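You operate a simulated robot arm through the tools that you are given. There is no shell and no other tool.

Carry out the task below with a simulated robot arm. There is one attempt and no reset: what you move stays moved.

Task
Wind the two open lipsticks down and put their own caps back on.

It is judged by the outcome, as a careful person would: the job done as asked, and still so three seconds after it is handed in. It fails if anything else is knocked over, pushed out of place, dropped, spilled or broken. A push-on lid holds only when it is set on centred and level and pressed home; a screw cap is set on level and turned clockwise until tight.

Robot
A 5-joint arm with a two-finger parallel gripper, fixed in place. Base frame: the origin is at the foot of the arm, x ahead of it, y to its left, z up; the work surface is at about z = 0. Lengths are in m, angles in degrees, forces in N, time in s.
With the tool pointing down near the work surface it reaches from about 0.26 to 0.6 m from the base axis. Its first joint turns from -66.0 to 66.0 degrees. The tool tilts only in the upright plane through the base axis and itself; it spins freely about its own axis. Payload 1.57 kg.
The tool frame sits at the grasp point between the pads (the TCP): z along the fingers, y along the line on which they close. The tips reach 0.03 m beyond it. The gripper opens to 0.08 m. The fingers are 0.017 m wide and 0.012 m thick; the gripper's body (0.04 by 0.082 m) begins 0.08 m behind the TCP.
Orientation is that of the tool frame in the base frame, as [roll, pitch, yaw] about the fixed x, y, z axes, in that order (R = Rz(yaw) Ry(pitch) Rx(roll)). With the fingers straight down and closing along the base's y, the tool's x points along the base's -x, its y along +y and its z along -z.

Tools
- The arm moves only by the tool step_arm. Its arguments are lists of equal length, an entry for each row: "delta_pos": the shift along the tool's x, y, z in m, a list of three; "rot": the turn, a rotation vector about the tool's x, y, z in degrees, a list of three; "fingers": the opening, from 0 (shut) to 1 (fully open). In form: {"delta_pos": [[dx, dy, dz], ...], "rot": [[ax, ay, az], ...], "fingers": [fingers, ...]}. A call has 1 to 20 rows; each row is the pose to reach, as a shift and turn from the pose commanded when the call began, along the tool's axes at that moment. Each row takes 0.2 s and may step no farther than 0.05 m and 8.6 degrees from the row before; otherwise, or with a gripper value out of range, the whole call is refused. Where a pose cannot be reached the arm comes as near as it can. A force on the tool above 40 N (or 10 N above the force at the start of the call, whichever is more), or a blocked arm, ends the call early, and 0.2 s more pass. The fingers move at their own pace (about 0.153 m/s each) and stop on an object; they squeeze with about 23 N. The grip force told is the motor's: it shows also when the fingers shut on nothing. Time passes only in rows, and 0.2 s behind the last, so rows that repeat a pose let the fingers close. It gives the time, the measured TCP pose, the force on the tool (base axes), the opening and the grip force at its end, in the units of the frame above (readings bear some noise), with the torque about the TCP (base axes, N m) and any sound that the robot's microphone picked up.
- Cameras (640 x 400 px; columns grow to the right, rows downward): "scene" is fixed at [0.0219, 0.3774, 0.5399]; the picture's right is [-0.88, -0.48, 0.00], its down [-0.21, 0.38, -0.90] and it looks along [0.43, -0.79, -0.43] (base axes); focal length 370 px, centre (320, 200). "wrist" rides on the gripper at [0.072, -0.006, -0.122] in the tool frame; the picture's right is [0.09, 1.00, 0.00], its down [-0.84, 0.08, -0.54] and it looks along [-0.54, 0.05, 0.84] (tool axes); focal length 238 px, centre (320, 200). There is no depth. A picture from a camera that has moved, and an enlarged one, comes with that camera's place and axes in the base frame and with its lens.
- camera(camera): a new picture of that camera. No time passes.
- inspect(camera, box): a new picture of the part [left, top, right, bottom] of that camera's present view, enlarged. No time passes.
- hand_in(): hands the job in; it is judged then, once.

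Places have to be worked out from the pictures, the camera data and where the tool is seen. Open the gripper and draw the arm clear of the work before you hand the job in, unless the task says otherwise.

The tools are called after ">>>" as name(argument=value, ...) on one line, values as JSON. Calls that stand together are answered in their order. step_arm: Moves the arm, as the interface text tells. Its arguments: {"type":"object","properties":{"delta_pos":{"type":"array","items":{"type":"array","items":{"type":"number"}}},"rot":{"type":"array","items":{"type":"array","items":{"type":"number"}}},"fingers":{"type":"array","items":{"type":"number"}}},"required":["delta_pos","rot","fingers"]} The other tools are called the same way: camera (camera) takes a picture; inspect (camera, box) takes an enlarged picture of a part of a camera's view; hand_in () hands the job in.

At the start:

```text
clock: 0.0
tool_pos: [0.2625, -0.2964, 0.2838]
tool_rot: [-179.9, 0.0, 179.9]
ft_force: [1.4, 0.9, -0.4]
torque: [-0.01, 0.02, 0.01]
finger_gap: 0.0797
grasp_force: 0.0
```

scene: 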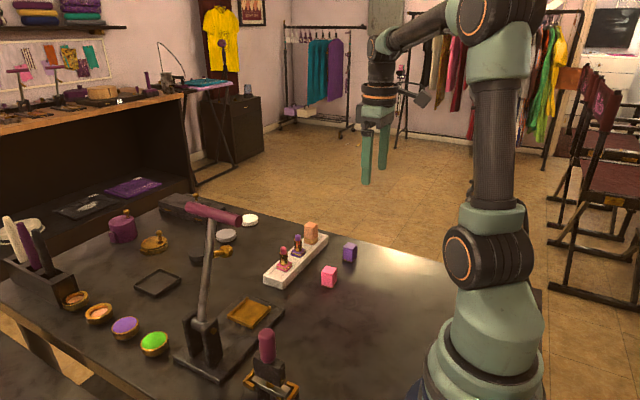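
wrist: 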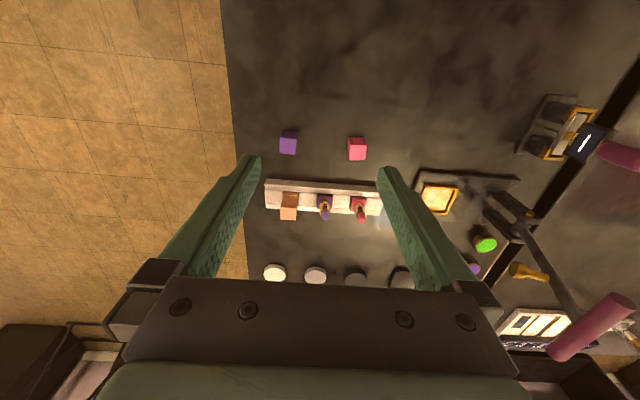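

I begin by taking closer looks at the lipstick stand and caps from both cameras.

>>> inspect(camera="scene", box=[250, 210, 370, 300])

>>> inspect(camera="wrist", box=[250, 120, 400, 230])

```text
4.44 times, centred on (310, 255) of scene
camera zoom: at [0.0219, 0.3774, 0.5399], right [-0.88, -0.48, 0.0], down [-0.21, 0.38, -0.9], along [0.43, -0.79, -0.43], focal length 1644 px, centre (364, -44)
```

zoom: 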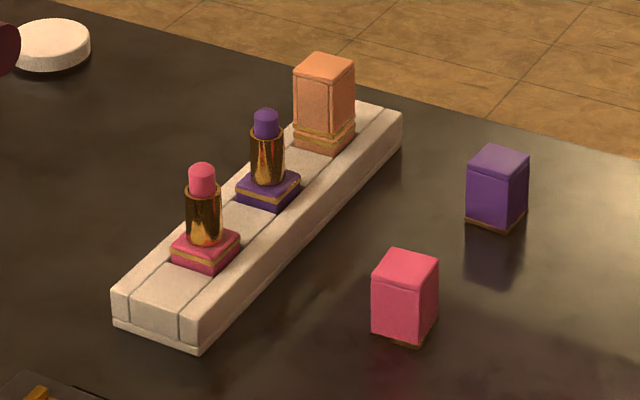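

```text
3.64 times, centred on (325, 175) of wrist
camera zoom: at [0.1911, -0.3032, 0.4045], right [-0.09, 1.0, 0.0], down [0.84, 0.08, 0.54], along [0.54, 0.05, -0.84], focal length 867 px, centre (302, 291)
```

zoom: 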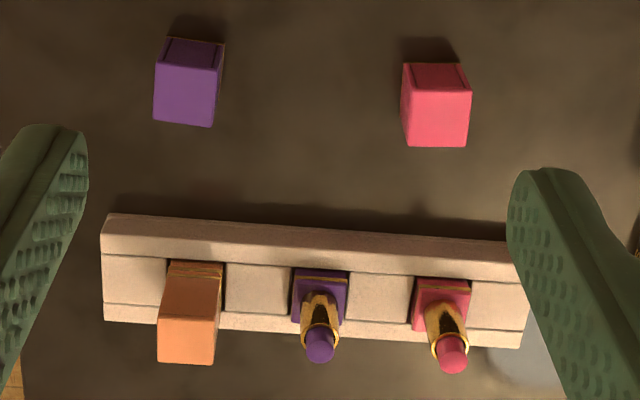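

The stand holds an orange (closed) lipstick, a purple one and a pink one with bullets up. The purple and pink caps are on the table nearer the base, around x≈0.33. I move to about (0.344, -0.24, 0.15) for a closer wrist view.

>>> step_arm(delta_pos=[[-0.016, 0.011, 0.027], [-0.033, 0.022, 0.054], [-0.049, 0.034, 0.08], [-0.065, 0.045, 0.107], [-0.0815, 0.056, 0.134]], rot=[[0, 0, 0], [0, 0, 0], [0, 0, 0], [0, 0, 0], [0, 0, 0]], fingers=[1, 1, 1, 1, 1])

>>> camera(camera="wrist")

>>> inspect(camera="wrist", box=[220, 100, 420, 225])

```text
clock: 1.2
tool_pos: [0.3457, -0.2409, 0.1475]
tool_rot: [-180.0, -0.1, 179.8]
ft_force: [0.8, -0.5, -0.4]
torque: [0.02, 0.04, 0.0]
finger_gap: 0.0799
grasp_force: 0.0
```

```text
taken
camera wrist: at [0.2732, -0.2474, 0.2696], right [-0.09, 1.0, 0.0], down [0.84, 0.08, 0.54], along [0.54, 0.05, -0.84], focal length 238 px, centre (320, 200)
```

wrist: 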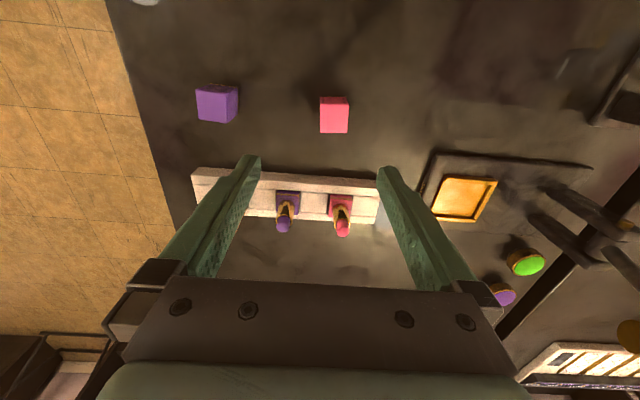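

```text
3.20 times, centred on (320, 162) of wrist
camera zoom: at [0.2732, -0.2474, 0.2696], right [-0.09, 1.0, 0.0], down [0.84, 0.08, 0.54], along [0.54, 0.05, -0.84], focal length 763 px, centre (320, 320)
```

zoom: 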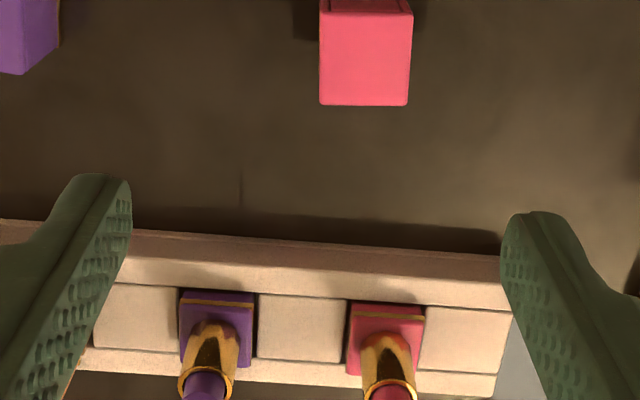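

The bases sit in square pockets of the white stand, which should hold them while I turn the tubes. I zoom in on each.

>>> inspect(camera="wrist", box=[260, 180, 370, 245])

>>> inspect(camera="wrist", box=[185, 75, 365, 145])

>>> inspect(camera="scene", box=[262, 225, 312, 285])

```text
5.82 times, centred on (315, 212) of wrist
camera zoom: at [0.2732, -0.2474, 0.2696], right [-0.09, 1.0, 0.0], down [0.84, 0.08, 0.54], along [0.54, 0.05, -0.84], focal length 1387 px, centre (349, 127)
```

zoom: 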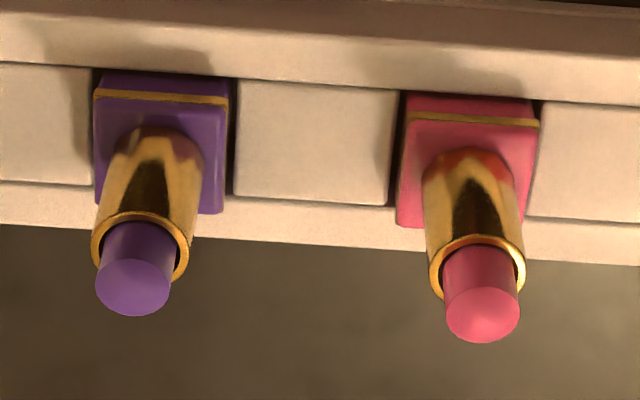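

```text
3.56 times, centred on (275, 110) of wrist
camera zoom: at [0.2732, -0.2474, 0.2696], right [-0.09, 1.0, 0.0], down [0.84, 0.08, 0.54], along [0.54, 0.05, -0.84], focal length 848 px, centre (480, 520)
```

zoom: 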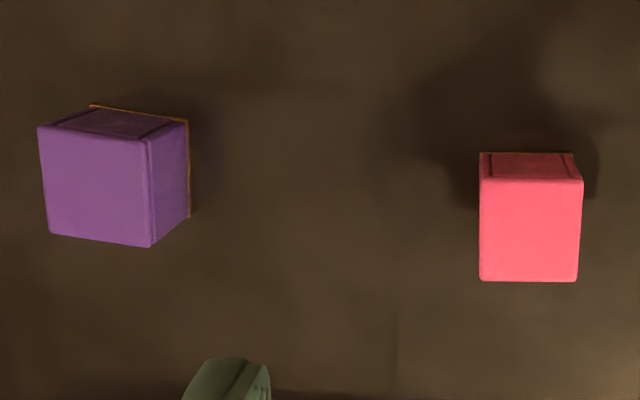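

```text
6.67 times, centred on (287, 255) of scene
camera zoom: at [0.0219, 0.3774, 0.5399], right [-0.88, -0.48, 0.0], down [-0.21, 0.38, -0.9], along [0.43, -0.79, -0.43], focal length 2466 px, centre (540, -167)
```

zoom: 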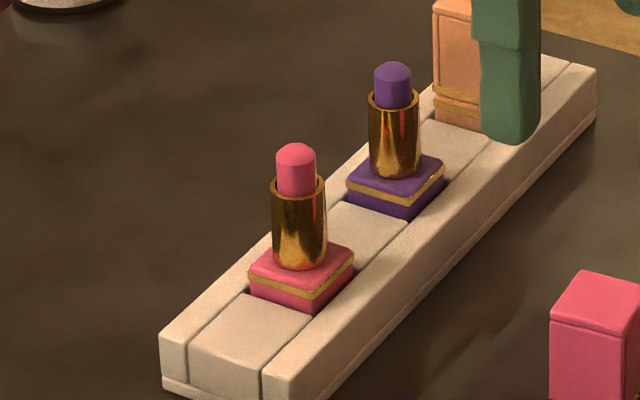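

From triangulating both cameras I put the purple tube at about (0.436, -0.272), with its base top at z≈0.032, rim at z≈0.064 and bullet top at z≈0.075. Pink is at (0.436, -0.208). I move above the purple one with the fingers half open and check alignment.

>>> step_arm(delta_pos=[[-0.03, -0.0104, 0.0], [-0.06, -0.0208, 0.0], [-0.092, -0.0312, 0.01], [-0.092, -0.0312, 0.02], [-0.092, -0.0312, 0.02]], rot=[[0, 0, 0], [0, 0, 0], [0, 0, 0], [0, 0, 0], [0, 0, 0]], fingers=[0.5, 0.5, 0.5, 0.5, 0.5])

>>> camera(camera="wrist")

>>> camera(camera="scene")

>>> inspect(camera="wrist", box=[240, 120, 400, 220])

```text
clock: 2.4
tool_pos: [0.4378, -0.2728, 0.1277]
tool_rot: [179.9, 0.0, 180.0]
ft_force: [0.1, 0.8, 0.1]
torque: [0.01, 0.02, -0.01]
finger_gap: 0.0397
grasp_force: 0.1
```

```text
taken
camera wrist: at [0.3659, -0.2793, 0.2501], right [-0.09, 1.0, 0.0], down [0.84, 0.08, 0.54], along [0.54, 0.05, -0.84], focal length 238 px, centre (320, 200)
```

wrist: 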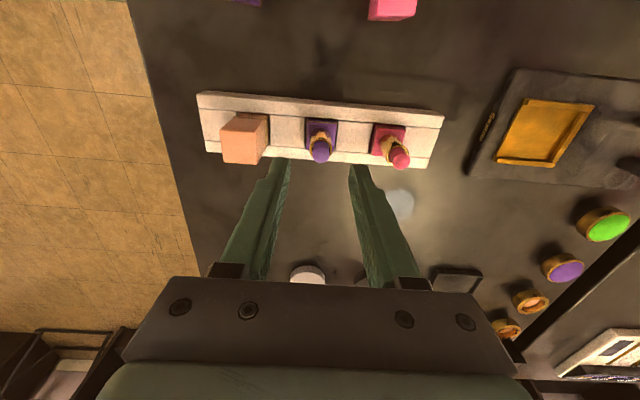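

```text
taken
```

scene: 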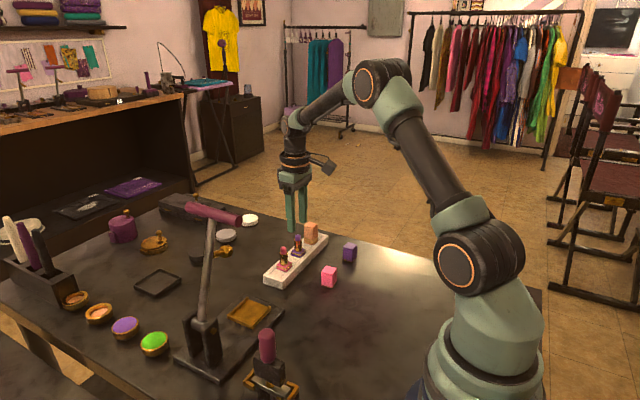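

```text
4.00 times, centred on (320, 170) of wrist
camera zoom: at [0.3659, -0.2793, 0.2501], right [-0.09, 1.0, 0.0], down [0.84, 0.08, 0.54], along [0.54, 0.05, -0.84], focal length 953 px, centre (320, 320)
```

zoom: 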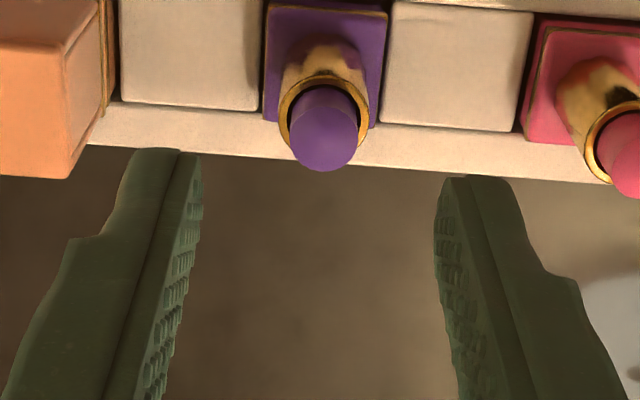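

The purple bullet sits midway between the finger planes, and I estimate it at about (0.4355, -0.2725). I shift 2 mm toward the base and go down to TCP z≈0.085, so the fingers straddle the rim, then check again.

>>> step_arm(delta_pos=[[0.0017, 0.0, 0.0], [0.0017, 0.0, 0.02], [0.0017, 0.0, 0.035], [0.0017, 0.0, 0.0426], [0.0017, 0.0, 0.0426]], rot=[[0, 0, 0], [0, 0, 0], [0, 0, 0], [0, 0, 0], [0, 0, 0]], fingers=[0.5, 0.5, 0.5, 0.5, 0.5])

>>> inspect(camera="wrist", box=[240, 120, 400, 220])

>>> inspect(camera="scene", box=[262, 215, 342, 285])

```text
clock: 3.6
tool_pos: [0.434, -0.2718, 0.0856]
tool_rot: [179.9, 0.0, 179.9]
ft_force: [0.0, 0.4, 0.4]
torque: [-0.01, -0.02, 0.0]
finger_gap: 0.04
grasp_force: 0.1
```

```text
4.00 times, centred on (320, 170) of wrist
camera zoom: at [0.3628, -0.2788, 0.2077], right [-0.09, 1.0, 0.0], down [0.84, 0.08, 0.54], along [0.54, 0.05, -0.84], focal length 953 px, centre (320, 320)
```

zoom: 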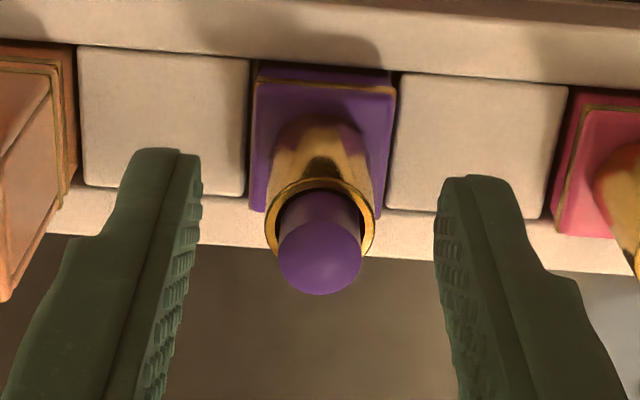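

```text
5.71 times, centred on (302, 250) of scene
camera zoom: at [0.0219, 0.3774, 0.5399], right [-0.88, -0.48, 0.0], down [-0.21, 0.38, -0.9], along [0.43, -0.79, -0.43], focal length 2114 px, centre (423, -86)
```

zoom: 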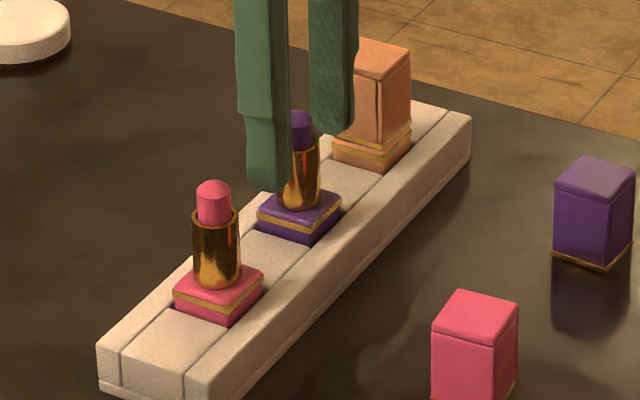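

The rim appears exactly where the grasp axis projects (within about 0.5 mm). I go down 16 mm, so the tips end just above the base, and close on the gold tube.

>>> step_arm(delta_pos=[[0, 0, 0.008], [0, 0, 0.016], [0, 0, 0.016], [0, 0, 0.016], [0, 0, 0.016], [0, 0, 0.016]], rot=[[0, 0, 0], [0, 0, 0], [0, 0, 0], [0, 0, 0], [0, 0, 0], [0, 0, 0]], fingers=[0.5, 0.5, 0.3, 0.2, 0.1, 0.1])

>>> inspect(camera="wrist", box=[240, 120, 400, 220])

```text
clock: 5.0
tool_pos: [0.4356, -0.2715, 0.0698]
tool_rot: [-180.0, 0.1, 179.9]
ft_force: [0.6, -0.1, 0.1]
torque: [0.01, 0.01, 0.02]
finger_gap: 0.0169
grasp_force: 23.2
```

```text
4.00 times, centred on (320, 170) of wrist
camera zoom: at [0.3628, -0.2789, 0.1922], right [-0.09, 1.0, 0.0], down [0.84, 0.08, 0.54], along [0.54, 0.05, -0.84], focal length 953 px, centre (320, 320)
```

zoom: 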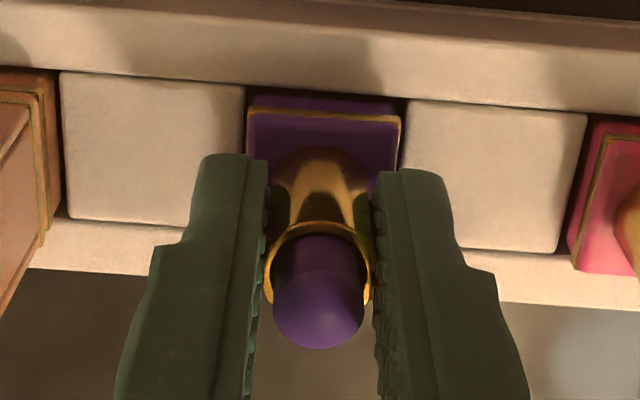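

The tube is gripped (17 mm wide, 23 N). As a test I turn about 34° clockwise seen from above (about tool +z) and watch the bullet.

>>> step_arm(delta_pos=[[0, 0, 0], [0, 0, 0], [0, 0, 0], [0, 0, 0], [0, 0, 0], [0, 0, 0], [0, 0, 0], [0, 0, 0]], rot=[[0, 0, 5], [0, 0, 10], [0, 0, 15], [0, 0, 20], [0, 0, 25], [0, 0, 30], [0, 0, 34], [0, 0, 34]], fingers=[0.1, 0.1, 0.1, 0.1, 0.1, 0.1, 0.1, 0.1])

>>> camera(camera="wrist")

>>> inspect(camera="wrist", box=[240, 120, 400, 220])

>>> inspect(camera="scene", box=[262, 215, 342, 285])

```text
clock: 6.8
tool_pos: [0.436, -0.2702, 0.0697]
tool_rot: [180.0, 0.0, 145.9]
ft_force: [-1.4, 5.8, 6.0]
torque: [0.27, 0.09, 0.02]
finger_gap: 0.0172
grasp_force: 22.9
```

```text
taken
camera wrist: at [0.3719, -0.2369, 0.1919], right [0.48, 0.88, 0.0], down [0.74, -0.41, 0.54], along [0.47, -0.26, -0.84], focal length 238 px, centre (320, 200)
```

wrist: 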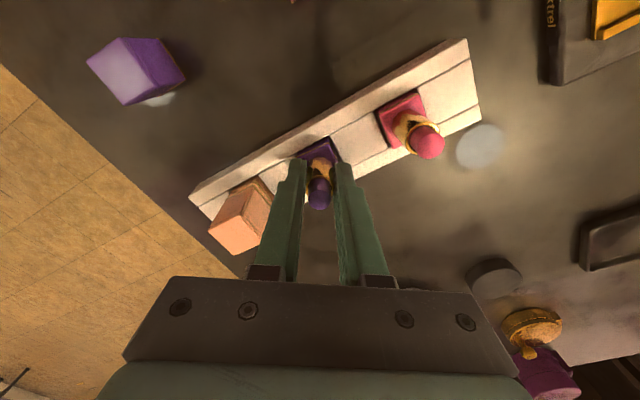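

```text
4.00 times, centred on (320, 170) of wrist
camera zoom: at [0.3719, -0.2369, 0.1919], right [0.48, 0.88, 0.0], down [0.74, -0.41, 0.54], along [0.47, -0.26, -0.84], focal length 953 px, centre (320, 320)
```

zoom: 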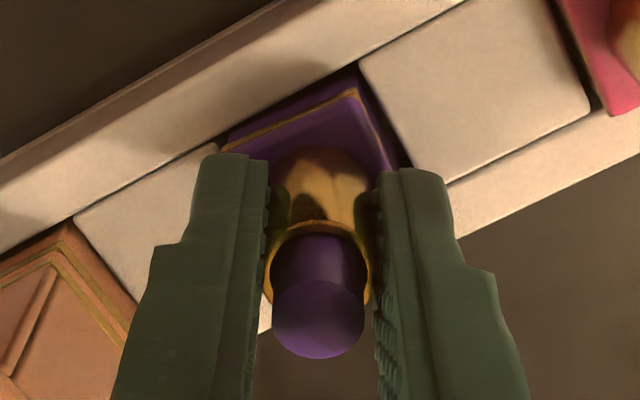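

```text
5.71 times, centred on (302, 250) of scene
camera zoom: at [0.0219, 0.3775, 0.5399], right [-0.88, -0.48, 0.0], down [-0.21, 0.38, -0.9], along [0.43, -0.79, -0.43], focal length 2114 px, centre (423, -86)
```

zoom: 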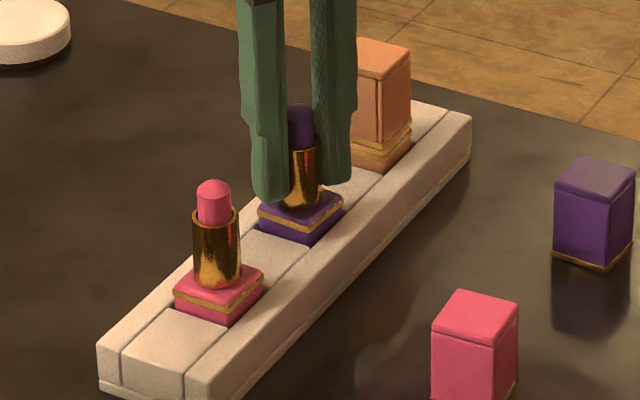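

The bullet rose by about 3 mm, so clockwise extends it. I now turn counter-clockwise, back past the start by another ~50°, and re-check.

>>> step_arm(delta_pos=[[0, 0, 0], [0, 0, 0], [0, 0, 0], [0, 0, 0], [0, 0, 0], [0, 0, 0], [0, 0, 0], [0, 0, 0], [0, 0, 0], [0, 0, 0], [0, 0, 0], [0, 0, 0], [0, 0, 0]], rot=[[0, 0, -7], [0, 0, -14], [0, 0, -21], [0, 0, -28], [0, 0, -35], [0, 0, -42], [0, 0, -49], [0, 0, -56], [0, 0, -63], [0, 0, -70], [0, 0, -77], [0, 0, -84], [0, 0, -84]], fingers=[0.1, 0.1, 0.1, 0.1, 0.1, 0.1, 0.1, 0.1, 0.1, 0.1, 0.1, 0.1, 0.1])

>>> inspect(camera="wrist", box=[240, 120, 400, 220])

>>> inspect(camera="scene", box=[262, 215, 342, 285])

```text
clock: 9.6
tool_pos: [0.4354, -0.2719, 0.07]
tool_rot: [-180.0, 0.0, -129.9]
ft_force: [0.2, -1.9, -0.7]
torque: [-0.07, -0.04, 0.01]
finger_gap: 0.017
grasp_force: 23.2
```

```text
4.00 times, centred on (320, 170) of wrist
camera zoom: at [0.394, -0.3314, 0.192], right [-0.82, 0.57, 0.0], down [0.48, 0.69, 0.54], along [0.31, 0.45, -0.84], focal length 953 px, centre (320, 320)
```

zoom: 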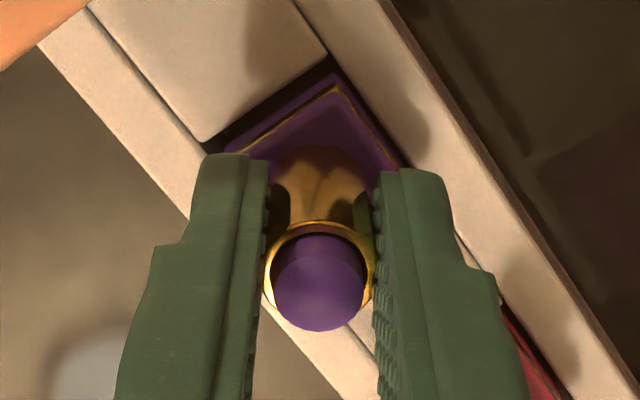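

```text
5.71 times, centred on (302, 250) of scene
camera zoom: at [0.0219, 0.3774, 0.5399], right [-0.88, -0.48, 0.0], down [-0.21, 0.38, -0.9], along [0.43, -0.79, -0.43], focal length 2114 px, centre (423, -86)
```

zoom: 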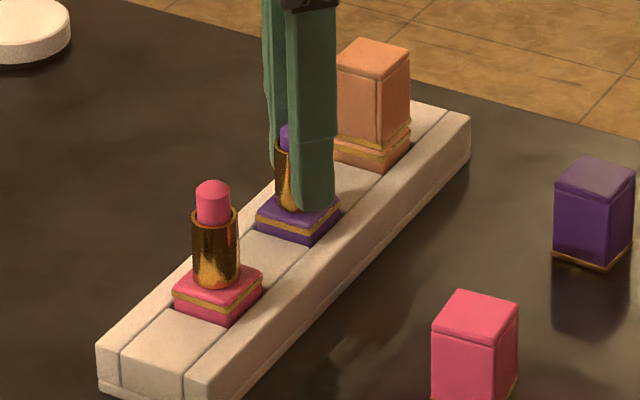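

It is now winding down, with the tube turning freely and the base held. I continue counter-clockwise by another 120°.

>>> step_arm(delta_pos=[[0, 0, 0], [0, 0, 0], [0, 0, 0], [0, 0, 0], [0, 0, 0], [0, 0, 0], [0, 0, 0], [0, 0, 0], [0, 0, 0], [0, 0, 0], [0, 0, 0], [0, 0, 0], [0, 0, 0], [0, 0, 0], [0, 0, 0], [0, 0, 0], [0, 0, 0]], rot=[[0, 0, -7.5], [0, 0, -15], [0, 0, -22.5], [0, 0, -30], [0, 0, -37.5], [0, 0, -45], [0, 0, -52.5], [0, 0, -60], [0, 0, -67.5], [0, 0, -75], [0, 0, -82.5], [0, 0, -90], [0, 0, -97.5], [0, 0, -105], [0, 0, -112.5], [0, 0, -120], [0, 0, -120]], fingers=[0.1, 0.1, 0.1, 0.1, 0.1, 0.1, 0.1, 0.1, 0.1, 0.1, 0.1, 0.1, 0.1, 0.1, 0.1, 0.1, 0.1])

>>> inspect(camera="wrist", box=[240, 120, 400, 220])

>>> inspect(camera="scene", box=[262, 215, 342, 285])

```text
clock: 13.2
tool_pos: [0.4456, -0.2527, 0.0696]
tool_rot: [179.9, 0.0, -37.0]
ft_force: [-3.1, -1.7, 1.8]
torque: [-0.03, 0.16, 0.01]
finger_gap: 0.0172
grasp_force: 23.3
out of reach, approached as far as the arm can: row 13, 14, 15, 16, 17
```

```text
4.00 times, centred on (320, 170) of wrist
camera zoom: at [0.5073, -0.2908, 0.1918], right [-0.53, -0.85, 0.0], down [-0.71, 0.44, 0.54], along [-0.46, 0.29, -0.84], focal length 953 px, centre (320, 320)
```

zoom: 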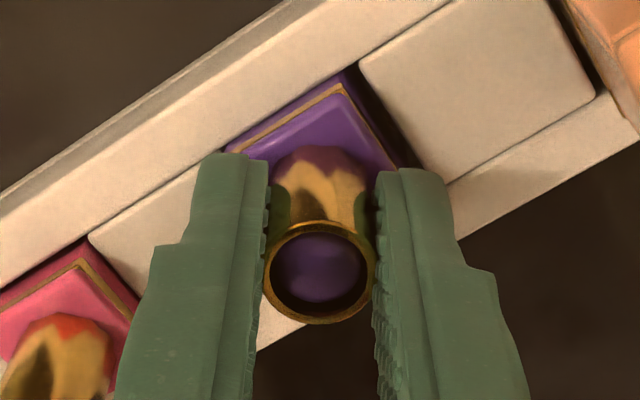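

```text
5.71 times, centred on (302, 250) of scene
camera zoom: at [0.0219, 0.3774, 0.5399], right [-0.88, -0.48, 0.0], down [-0.21, 0.38, -0.9], along [0.43, -0.79, -0.43], focal length 2114 px, centre (423, -86)
```

zoom: 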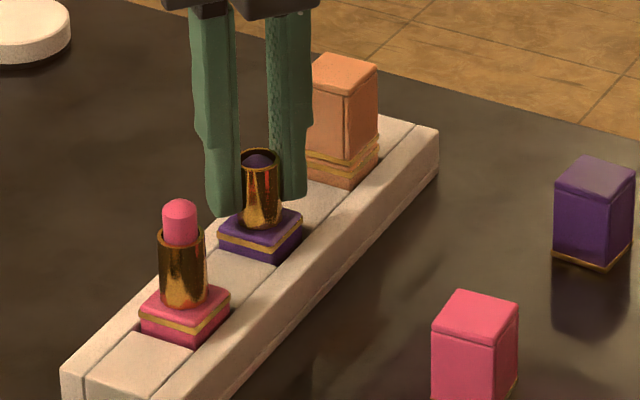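

The bullet is now below the rim. However, the tool spin hit its limit around yaw ≈ -37°, and the arm swung about 2 cm while still gripping, which dragged the stand along with it. I will bring the stand back. First, a zero step shows me which commanded pose is in force.

>>> step_arm(delta_pos=[[0, 0, 0]], rot=[[0, 0, 0]], fingers=[0.1])

>>> camera(camera="scene")

>>> inspect(camera="scene", box=[250, 210, 370, 300])

```text
clock: 13.6
tool_pos: [0.4457, -0.252, 0.07]
tool_rot: [179.9, 0.0, -36.9]
ft_force: [-4.1, -0.4, 0.2]
torque: [-0.02, 0.17, 0.02]
finger_gap: 0.0173
grasp_force: 23.3
```

```text
taken
```

scene: 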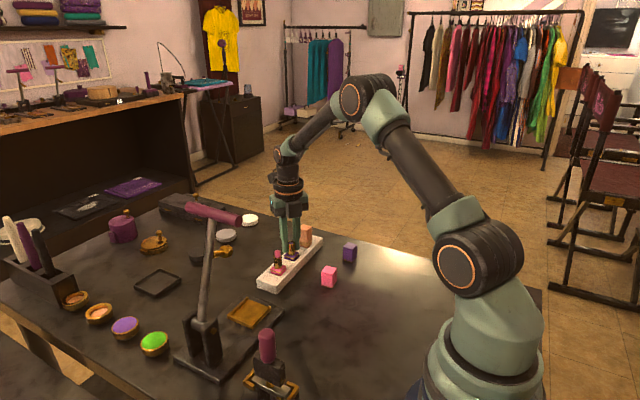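

```text
4.44 times, centred on (310, 255) of scene
camera zoom: at [0.0219, 0.3774, 0.5399], right [-0.88, -0.48, 0.0], down [-0.21, 0.38, -0.9], along [0.43, -0.79, -0.43], focal length 1644 px, centre (364, -44)
```

zoom: 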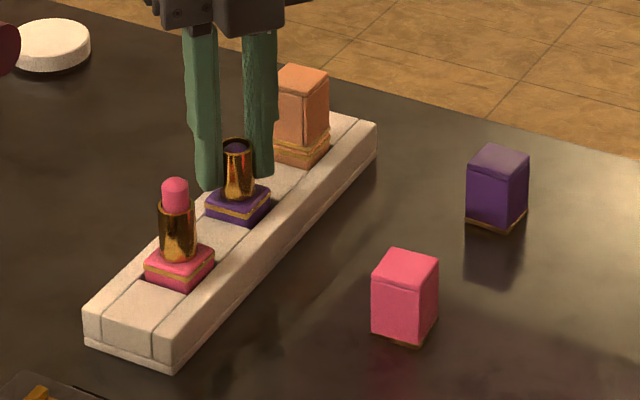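

The zero step shows the commanded pose is the achieved one, about (0.4456, -0.2523), yaw -37°. From the scene picture, the stand moved about (+6, +19) mm with at most 1° of turn. I spin 12° off the limit, then carry the gripped lipstick, and the stand with it, back by (-9.6, -19.5) mm.

>>> step_arm(delta_pos=[[0, 0, 0], [0, 0, 0], [0.0007, 0.0036, 0], [0.0014, 0.0071, 0], [0.002, 0.0107, 0], [0.0027, 0.0142, 0], [0.0034, 0.0178, 0], [0.0041, 0.02135, 0], [0.0041, 0.02135, 0]], rot=[[0, 0, 6], [0, 0, 12], [0, 0, 12], [0, 0, 12], [0, 0, 12], [0, 0, 12], [0, 0, 12], [0, 0, 12], [0, 0, 12]], fingers=[0.1, 0.1, 0.1, 0.1, 0.1, 0.1, 0.1, 0.1, 0.1])

>>> inspect(camera="scene", box=[250, 210, 370, 300])

>>> camera(camera="wrist")

```text
clock: 15.6
tool_pos: [0.4354, -0.2707, 0.0696]
tool_rot: [180.0, -0.2, -49.0]
ft_force: [3.6, 7.0, 13.3]
torque: [0.33, -0.06, -0.02]
finger_gap: 0.0172
grasp_force: 22.8
```

```text
4.44 times, centred on (310, 255) of scene
camera zoom: at [0.0218, 0.3775, 0.5399], right [-0.88, -0.48, 0.0], down [-0.21, 0.38, -0.9], along [0.43, -0.79, -0.43], focal length 1644 px, centre (364, -44)
```

zoom: 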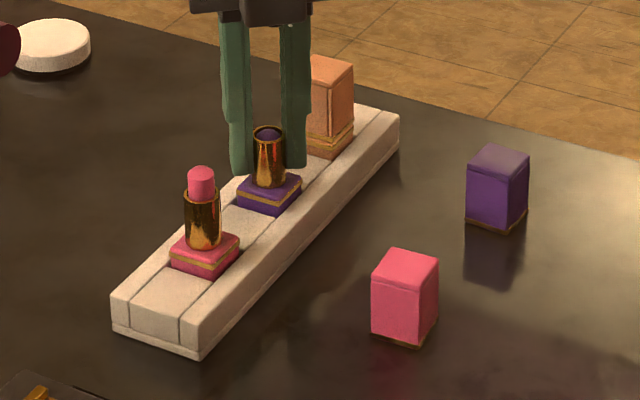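

```text
taken
camera wrist: at [0.4887, -0.322, 0.1916], right [-0.69, -0.72, 0.0], down [-0.61, 0.58, 0.54], along [-0.39, 0.37, -0.84], focal length 238 px, centre (320, 200)
```

wrist: 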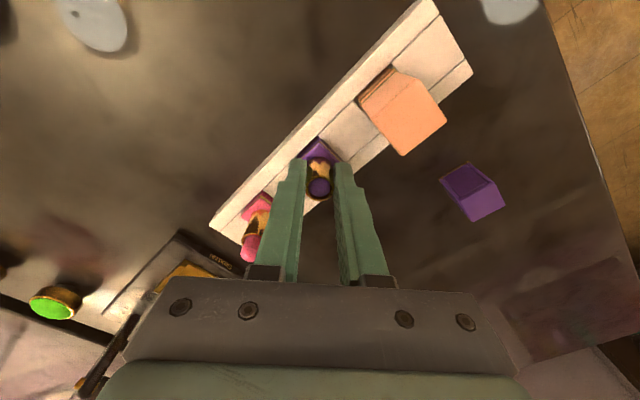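

The stand is back within about 3 mm of its original place. I release the tube and look at everything at rest before fine-correcting.

>>> step_arm(delta_pos=[[0, 0, 0], [0, 0, 0], [0, 0, -0.03], [0, 0, -0.06], [0, 0, -0.09], [0, 0, -0.09]], rot=[[0, 0, 0], [0, 0, 0], [0, 0, 0], [0, 0, 0], [0, 0, 0], [0, 0, 0]], fingers=[0.5, 0.5, 0.5, 0.5, 0.5, 0.5])

>>> inspect(camera="scene", box=[250, 210, 370, 300])

>>> camera(camera="wrist")

>>> inspect(camera="wrist", box=[240, 100, 400, 200])

```text
clock: 17.0
tool_pos: [0.4374, -0.2719, 0.1597]
tool_rot: [-180.0, 0.0, -49.0]
ft_force: [0.1, 0.4, 0.6]
torque: [0.0, -0.01, 0.03]
finger_gap: 0.0399
grasp_force: 0.0
```

```text
4.44 times, centred on (310, 255) of scene
camera zoom: at [0.0219, 0.3774, 0.5399], right [-0.88, -0.48, 0.0], down [-0.21, 0.38, -0.9], along [0.43, -0.79, -0.43], focal length 1644 px, centre (364, -44)
```

zoom: 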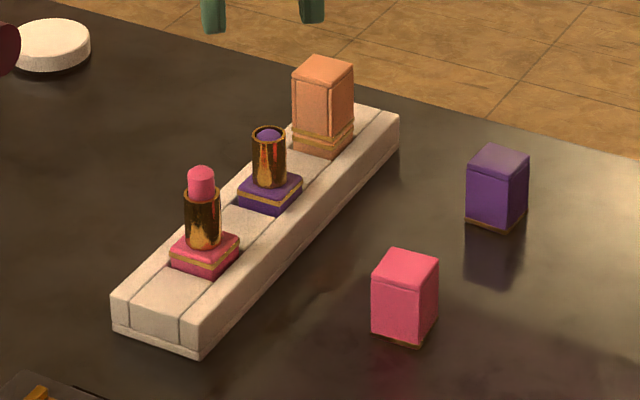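

```text
taken
camera wrist: at [0.4889, -0.3212, 0.2811], right [-0.69, -0.72, 0.0], down [-0.61, 0.58, 0.54], along [-0.39, 0.37, -0.84], focal length 238 px, centre (320, 200)
```

wrist: 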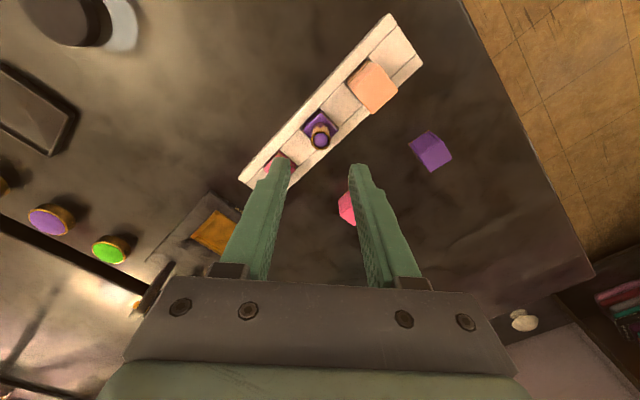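

```text
4.00 times, centred on (320, 150) of wrist
camera zoom: at [0.4889, -0.3212, 0.2811], right [-0.69, -0.72, 0.0], down [-0.61, 0.58, 0.54], along [-0.39, 0.37, -0.84], focal length 953 px, centre (320, 400)
```

zoom: 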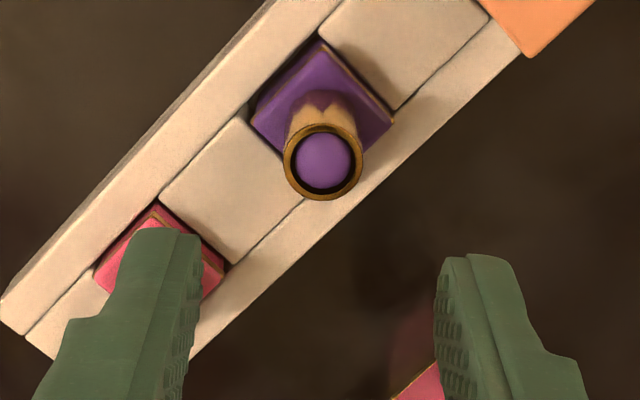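

The bullet top is only about level with the rim, so it needs more winding. The lipstick axis is now near (0.4345, -0.271). I spin the open gripper 165° clockwise, high above everything, to regain turning range while staying off the joint limit.

>>> step_arm(delta_pos=[[-0.0016, 0.0012, 0], [-0.0016, 0.0012, 0], [-0.0016, 0.0012, 0], [-0.0016, 0.0012, 0], [-0.0016, 0.0012, 0], [-0.0016, 0.0012, 0], [-0.0016, 0.0012, 0], [-0.0016, 0.0012, 0], [-0.0016, 0.0012, 0], [-0.0016, 0.0012, 0], [-0.0016, 0.0012, 0], [-0.0016, 0.0012, 0], [-0.0016, 0.0012, 0], [-0.0016, 0.0012, 0], [-0.0016, 0.0012, 0], [-0.0016, 0.0012, 0], [-0.0016, 0.0012, 0], [-0.0016, 0.0012, 0], [-0.0016, 0.0012, 0], [-0.0016, 0.0012, 0]], rot=[[0, 0, 8.5], [0, 0, 17], [0, 0, 25.5], [0, 0, 34], [0, 0, 42.5], [0, 0, 51], [0, 0, 59.5], [0, 0, 68], [0, 0, 76.5], [0, 0, 85], [0, 0, 93.5], [0, 0, 102], [0, 0, 110.5], [0, 0, 119], [0, 0, 127.5], [0, 0, 136], [0, 0, 144.5], [0, 0, 153], [0, 0, 161], [0, 0, 165]], fingers=[0.5, 0.5, 0.5, 0.5, 0.5, 0.5, 0.5, 0.5, 0.5, 0.5, 0.5, 0.5, 0.5, 0.5, 0.5, 0.5, 0.5, 0.5, 0.5, 0.5])

>>> inspect(camera="wrist", box=[240, 100, 400, 200])

```text
clock: 21.2
tool_pos: [0.4349, -0.271, 0.1596]
tool_rot: [-180.0, 0.0, 145.8]
ft_force: [0.0, 0.1, -0.4]
torque: [-0.01, 0.02, 0.01]
finger_gap: 0.04
grasp_force: 0.0
```

```text
4.00 times, centred on (320, 150) of wrist
camera zoom: at [0.3714, -0.2363, 0.2812], right [0.48, 0.88, 0.0], down [0.74, -0.41, 0.54], along [0.47, -0.26, -0.84], focal length 953 px, centre (320, 400)
```

zoom: 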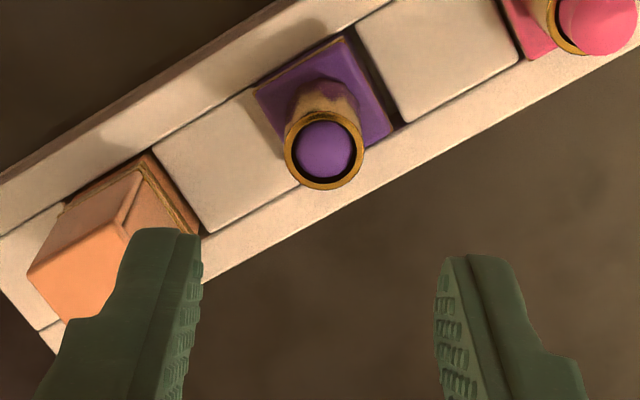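

The tube is centred under the TCP (the small sideways offset is a constant camera bias). I descend to z≈0.0696 and close on the tube.

>>> step_arm(delta_pos=[[0, 0, 0.03], [0, 0, 0.06], [0, 0, 0.08], [0, 0, 0.09], [0, 0, 0.09], [0, 0, 0.09], [0, 0, 0.09], [0, 0, 0.09]], rot=[[0, 0, 0], [0, 0, 0], [0, 0, 0], [0, 0, 0], [0, 0, 0], [0, 0, 0], [0, 0, 0], [0, 0, 0]], fingers=[0.5, 0.5, 0.5, 0.5, 0.3, 0.2, 0.1, 0.1])

>>> inspect(camera="wrist", box=[240, 120, 400, 220])

>>> inspect(camera="scene", box=[250, 210, 370, 300])

```text
clock: 23.0
tool_pos: [0.4337, -0.2723, 0.0704]
tool_rot: [180.0, -0.1, 146.0]
ft_force: [2.4, 1.1, -0.5]
torque: [0.08, -0.13, 0.01]
finger_gap: 0.017
grasp_force: 23.5
```

```text
4.00 times, centred on (320, 170) of wrist
camera zoom: at [0.3709, -0.2368, 0.1918], right [0.48, 0.88, 0.0], down [0.74, -0.4, 0.54], along [0.48, -0.26, -0.84], focal length 953 px, centre (320, 320)
```

zoom: 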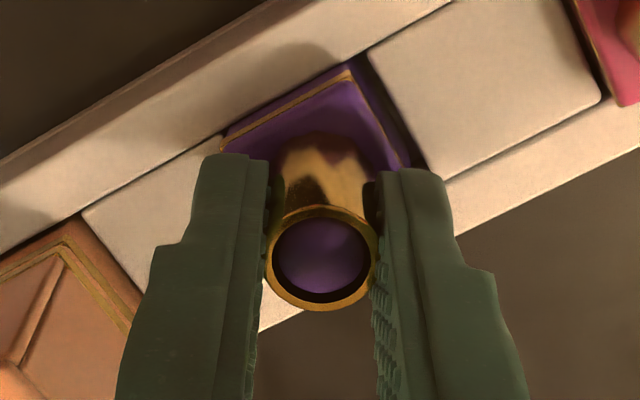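

```text
4.44 times, centred on (310, 255) of scene
camera zoom: at [0.0219, 0.3774, 0.5399], right [-0.88, -0.48, 0.0], down [-0.21, 0.38, -0.9], along [0.43, -0.79, -0.43], focal length 1644 px, centre (364, -44)
```

zoom: 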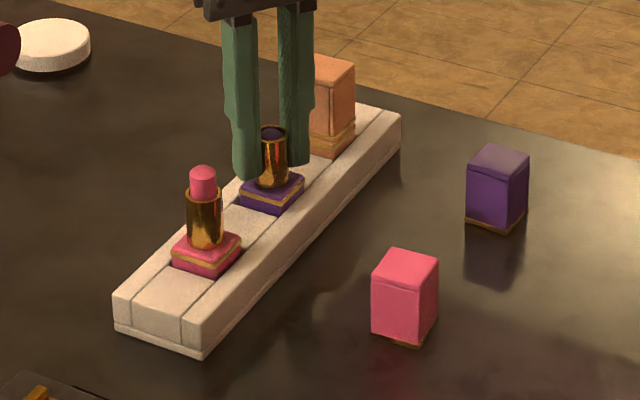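

Now I wind counter-clockwise 90° more (yaw 146→236, well inside the limit).

>>> step_arm(delta_pos=[[0, 0, 0], [0, 0, 0], [0, 0, 0], [0, 0, 0], [0, 0, 0], [0, 0, 0], [0, 0, 0], [0, 0, 0], [0, 0, 0], [0, 0, 0], [0, 0, 0], [0, 0, 0], [0, 0, 0]], rot=[[0, 0, -7.5], [0, 0, -15], [0, 0, -22.5], [0, 0, -30], [0, 0, -37.5], [0, 0, -45], [0, 0, -52.5], [0, 0, -60], [0, 0, -67.5], [0, 0, -75], [0, 0, -82.5], [0, 0, -90], [0, 0, -90]], fingers=[0.1, 0.1, 0.1, 0.1, 0.1, 0.1, 0.1, 0.1, 0.1, 0.1, 0.1, 0.1, 0.1])

>>> inspect(camera="wrist", box=[240, 120, 400, 220])

>>> inspect(camera="scene", box=[250, 210, 370, 300])

```text
clock: 25.8
tool_pos: [0.4338, -0.2708, 0.0703]
tool_rot: [180.0, 0.0, -123.9]
ft_force: [-0.2, 0.5, -0.7]
torque: [0.03, -0.04, -0.13]
finger_gap: 0.0173
grasp_force: 23.0
```

```text
4.00 times, centred on (320, 170) of wrist
camera zoom: at [0.3998, -0.3347, 0.1914], right [-0.88, 0.48, 0.0], down [0.4, 0.74, 0.54], along [0.26, 0.48, -0.84], focal length 953 px, centre (320, 320)
```

zoom: 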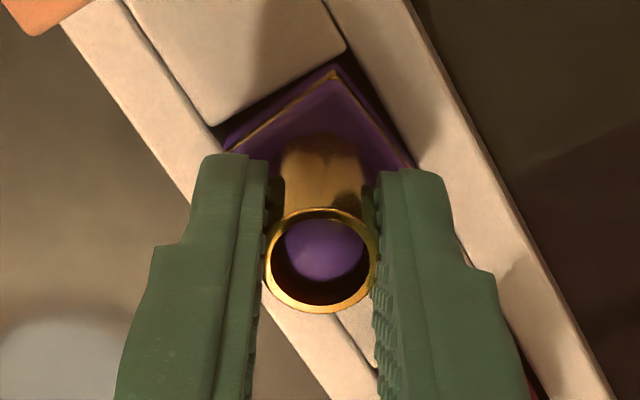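

```text
4.44 times, centred on (310, 255) of scene
camera zoom: at [0.0219, 0.3774, 0.5399], right [-0.88, -0.48, 0.0], down [-0.21, 0.38, -0.9], along [0.43, -0.79, -0.43], focal length 1644 px, centre (364, -44)
```

zoom: 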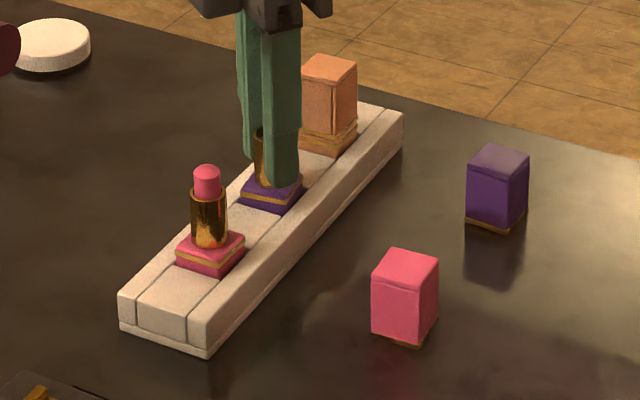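

The torque about z has risen to -0.13 N·m and the bullet is well down inside the tube, so it has reached its bottom stop. I ease off 3°, release and rise for a look.

>>> step_arm(delta_pos=[[0, 0, 0], [0, 0, 0], [0, 0, 0], [0, 0, -0.03], [0, 0, -0.06], [0, 0, -0.09], [0, 0, -0.09]], rot=[[0, 0, 3], [0, 0, 3], [0, 0, 3], [0, 0, 3], [0, 0, 3], [0, 0, 3], [0, 0, 3]], fingers=[0.1, 0.5, 0.5, 0.5, 0.5, 0.5, 0.5])

>>> inspect(camera="scene", box=[250, 210, 370, 300])

>>> inspect(camera="wrist", box=[240, 100, 400, 200])

```text
clock: 27.4
tool_pos: [0.4339, -0.2714, 0.1595]
tool_rot: [-179.9, 0.0, -127.0]
ft_force: [-0.4, 0.7, 0.5]
torque: [0.01, -0.03, 0.01]
finger_gap: 0.04
grasp_force: 0.1
```

```text
4.44 times, centred on (310, 255) of scene
camera zoom: at [0.0219, 0.3774, 0.5399], right [-0.88, -0.48, 0.0], down [-0.21, 0.38, -0.9], along [0.43, -0.79, -0.43], focal length 1644 px, centre (364, -44)
```

zoom: 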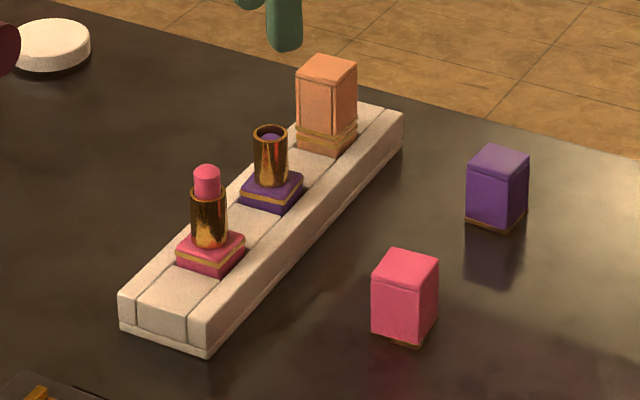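

```text
4.00 times, centred on (320, 150) of wrist
camera zoom: at [0.3965, -0.3328, 0.2812], right [-0.85, 0.53, 0.0], down [0.44, 0.71, 0.54], along [0.29, 0.46, -0.84], focal length 953 px, centre (320, 400)
```

zoom: 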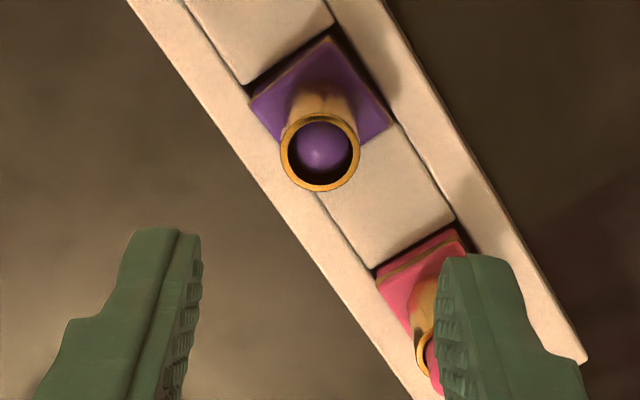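

Purple is now wound fully down and sits calmly in its pocket. Next is pink: I move over it (about (0.4335, -0.2095)) while spinning the open gripper clockwise to yaw ≈ 85°, so a full ~230° counter-clockwise wind fits inside the spin limit.

>>> step_arm(delta_pos=[[-0.003, 0.002, 0], [-0.006, 0.004, 0], [-0.009, 0.007, 0], [-0.012, 0.009, 0], [-0.015, 0.011, 0], [-0.018, 0.0135, 0], [-0.021, 0.016, 0], [-0.024, 0.018, 0], [-0.027, 0.0205, 0], [-0.03, 0.023, 0], [-0.033, 0.025, 0], [-0.036, 0.0275, 0], [-0.039, 0.03, 0], [-0.042, 0.032, 0], [-0.045, 0.0345, 0], [-0.047, 0.036, 0], [-0.0492, 0.0377, 0], [-0.0492, 0.0377, 0]], rot=[[0, 0, 8.4], [0, 0, 16.8], [0, 0, 25.2], [0, 0, 33.6], [0, 0, 42], [0, 0, 50.4], [0, 0, 58.8], [0, 0, 67.2], [0, 0, 75.6], [0, 0, 84], [0, 0, 92.4], [0, 0, 100.8], [0, 0, 109.2], [0, 0, 117.6], [0, 0, 126], [0, 0, 134.4], [0, 0, 142.8], [0, 0, 148]], fingers=[0.5, 0.5, 0.5, 0.5, 0.5, 0.5, 0.5, 0.5, 0.5, 0.5, 0.5, 0.5, 0.5, 0.5, 0.5, 0.5, 0.5, 0.5])

>>> inspect(camera="wrist", box=[240, 100, 400, 200])

```text
clock: 31.2
tool_pos: [0.4337, -0.2089, 0.1597]
tool_rot: [-180.0, 0.1, 84.8]
ft_force: [-0.5, -0.1, 0.0]
torque: [0.02, 0.01, 0.02]
finger_gap: 0.04
grasp_force: 0.1
```

```text
4.00 times, centred on (320, 150) of wrist
camera zoom: at [0.4338, -0.1372, 0.2813], right [1.0, 0.0, 0.0], down [0.0, -0.84, 0.54], along [0.0, -0.54, -0.84], focal length 953 px, centre (320, 400)
```

zoom: 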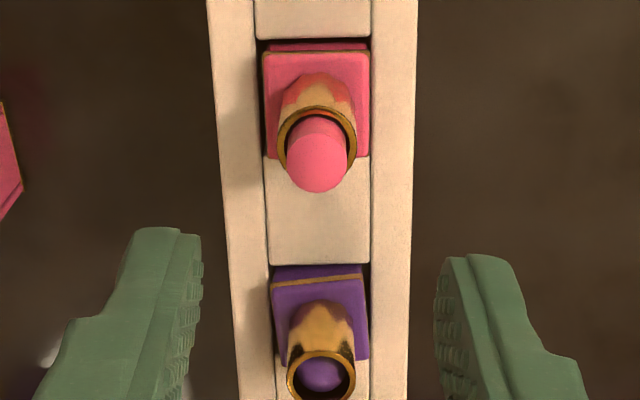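

The view shows the pink tube at about (0.433, -0.207), with its base square to the stand. The purple base is turned about 6° counter-clockwise within its pocket, which I'll allow for when capping. I correct the TCP over the pink one, descend to straddle it, and check before closing.

>>> step_arm(delta_pos=[[0.00195, -0.0007, 0.02], [0.00195, -0.0007, 0.05], [0.00195, -0.0007, 0.07], [0.00195, -0.0007, 0.075], [0.00195, -0.0007, 0.075]], rot=[[0, 0, 0], [0, 0, 0], [0, 0, 0], [0, 0, 0], [0, 0, 0]], fingers=[0.5, 0.5, 0.5, 0.5, 0.5])

>>> inspect(camera="wrist", box=[240, 120, 400, 220])

```text
clock: 32.4
tool_pos: [0.4346, -0.2061, 0.085]
tool_rot: [-180.0, 0.0, 85.0]
ft_force: [0.4, 0.7, -0.8]
torque: [-0.01, 0.0, 0.0]
finger_gap: 0.0397
grasp_force: 0.1
```

```text
4.00 times, centred on (320, 170) of wrist
camera zoom: at [0.4331, -0.135, 0.2062], right [1.0, 0.0, 0.0], down [0.0, -0.84, 0.54], along [0.0, -0.54, -0.84], focal length 953 px, centre (320, 320)
```

zoom: 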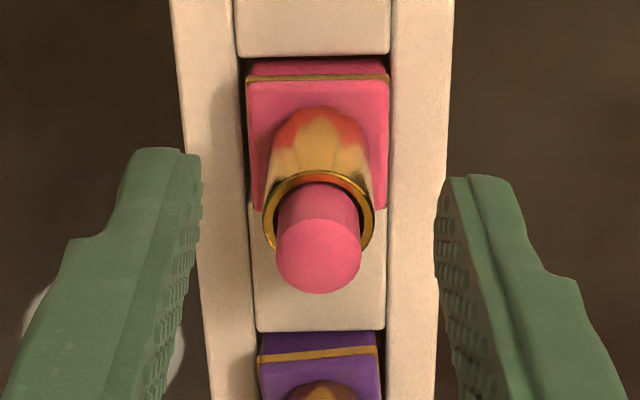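

Centred within about 0.7 mm. I lower to grip height with that small correction and close on the pink tube.

>>> step_arm(delta_pos=[[0.0006, 0, 0.008], [0.0006, 0, 0.0152], [0.0006, 0, 0.0152], [0.0006, 0, 0.0152], [0.0006, 0, 0.0152], [0.0006, 0, 0.0152]], rot=[[0, 0, 0], [0, 0, 0], [0, 0, 0], [0, 0, 0], [0, 0, 0], [0, 0, 0]], fingers=[0.5, 0.5, 0.3, 0.2, 0.1, 0.1])

>>> inspect(camera="wrist", box=[240, 120, 400, 220])

>>> inspect(camera="scene", box=[250, 210, 370, 300])

```text
clock: 33.8
tool_pos: [0.4337, -0.206, 0.0686]
tool_rot: [-179.9, 0.0, 85.0]
ft_force: [-0.6, -0.7, -0.1]
torque: [0.01, 0.02, 0.02]
finger_gap: 0.017
grasp_force: 23.1
```

```text
4.00 times, centred on (320, 170) of wrist
camera zoom: at [0.433, -0.1346, 0.1911], right [1.0, 0.0, 0.0], down [0.0, -0.84, 0.54], along [0.0, -0.54, -0.84], focal length 953 px, centre (320, 320)
```

zoom: 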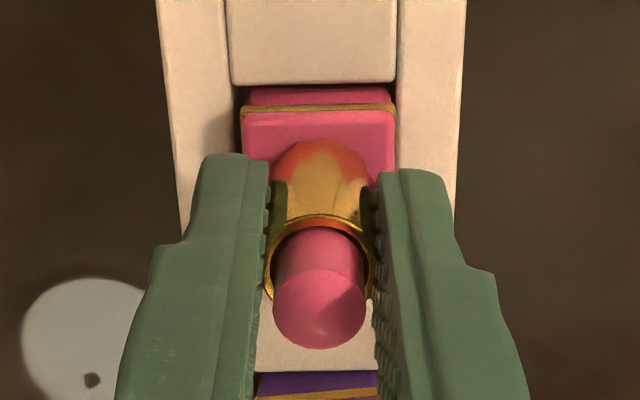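

```text
4.44 times, centred on (310, 255) of scene
camera zoom: at [0.0219, 0.3774, 0.5399], right [-0.88, -0.48, 0.0], down [-0.21, 0.38, -0.9], along [0.43, -0.79, -0.43], focal length 1644 px, centre (364, -44)
```

zoom: 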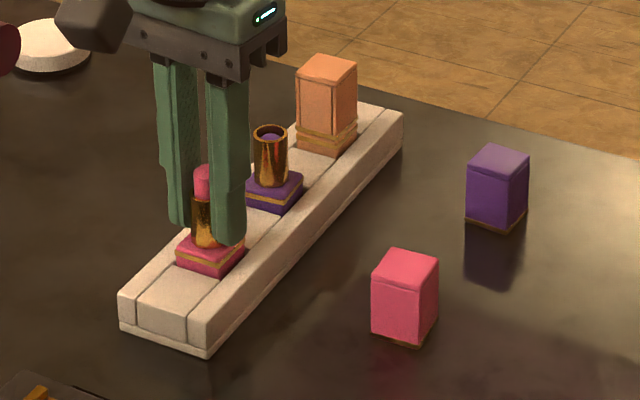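

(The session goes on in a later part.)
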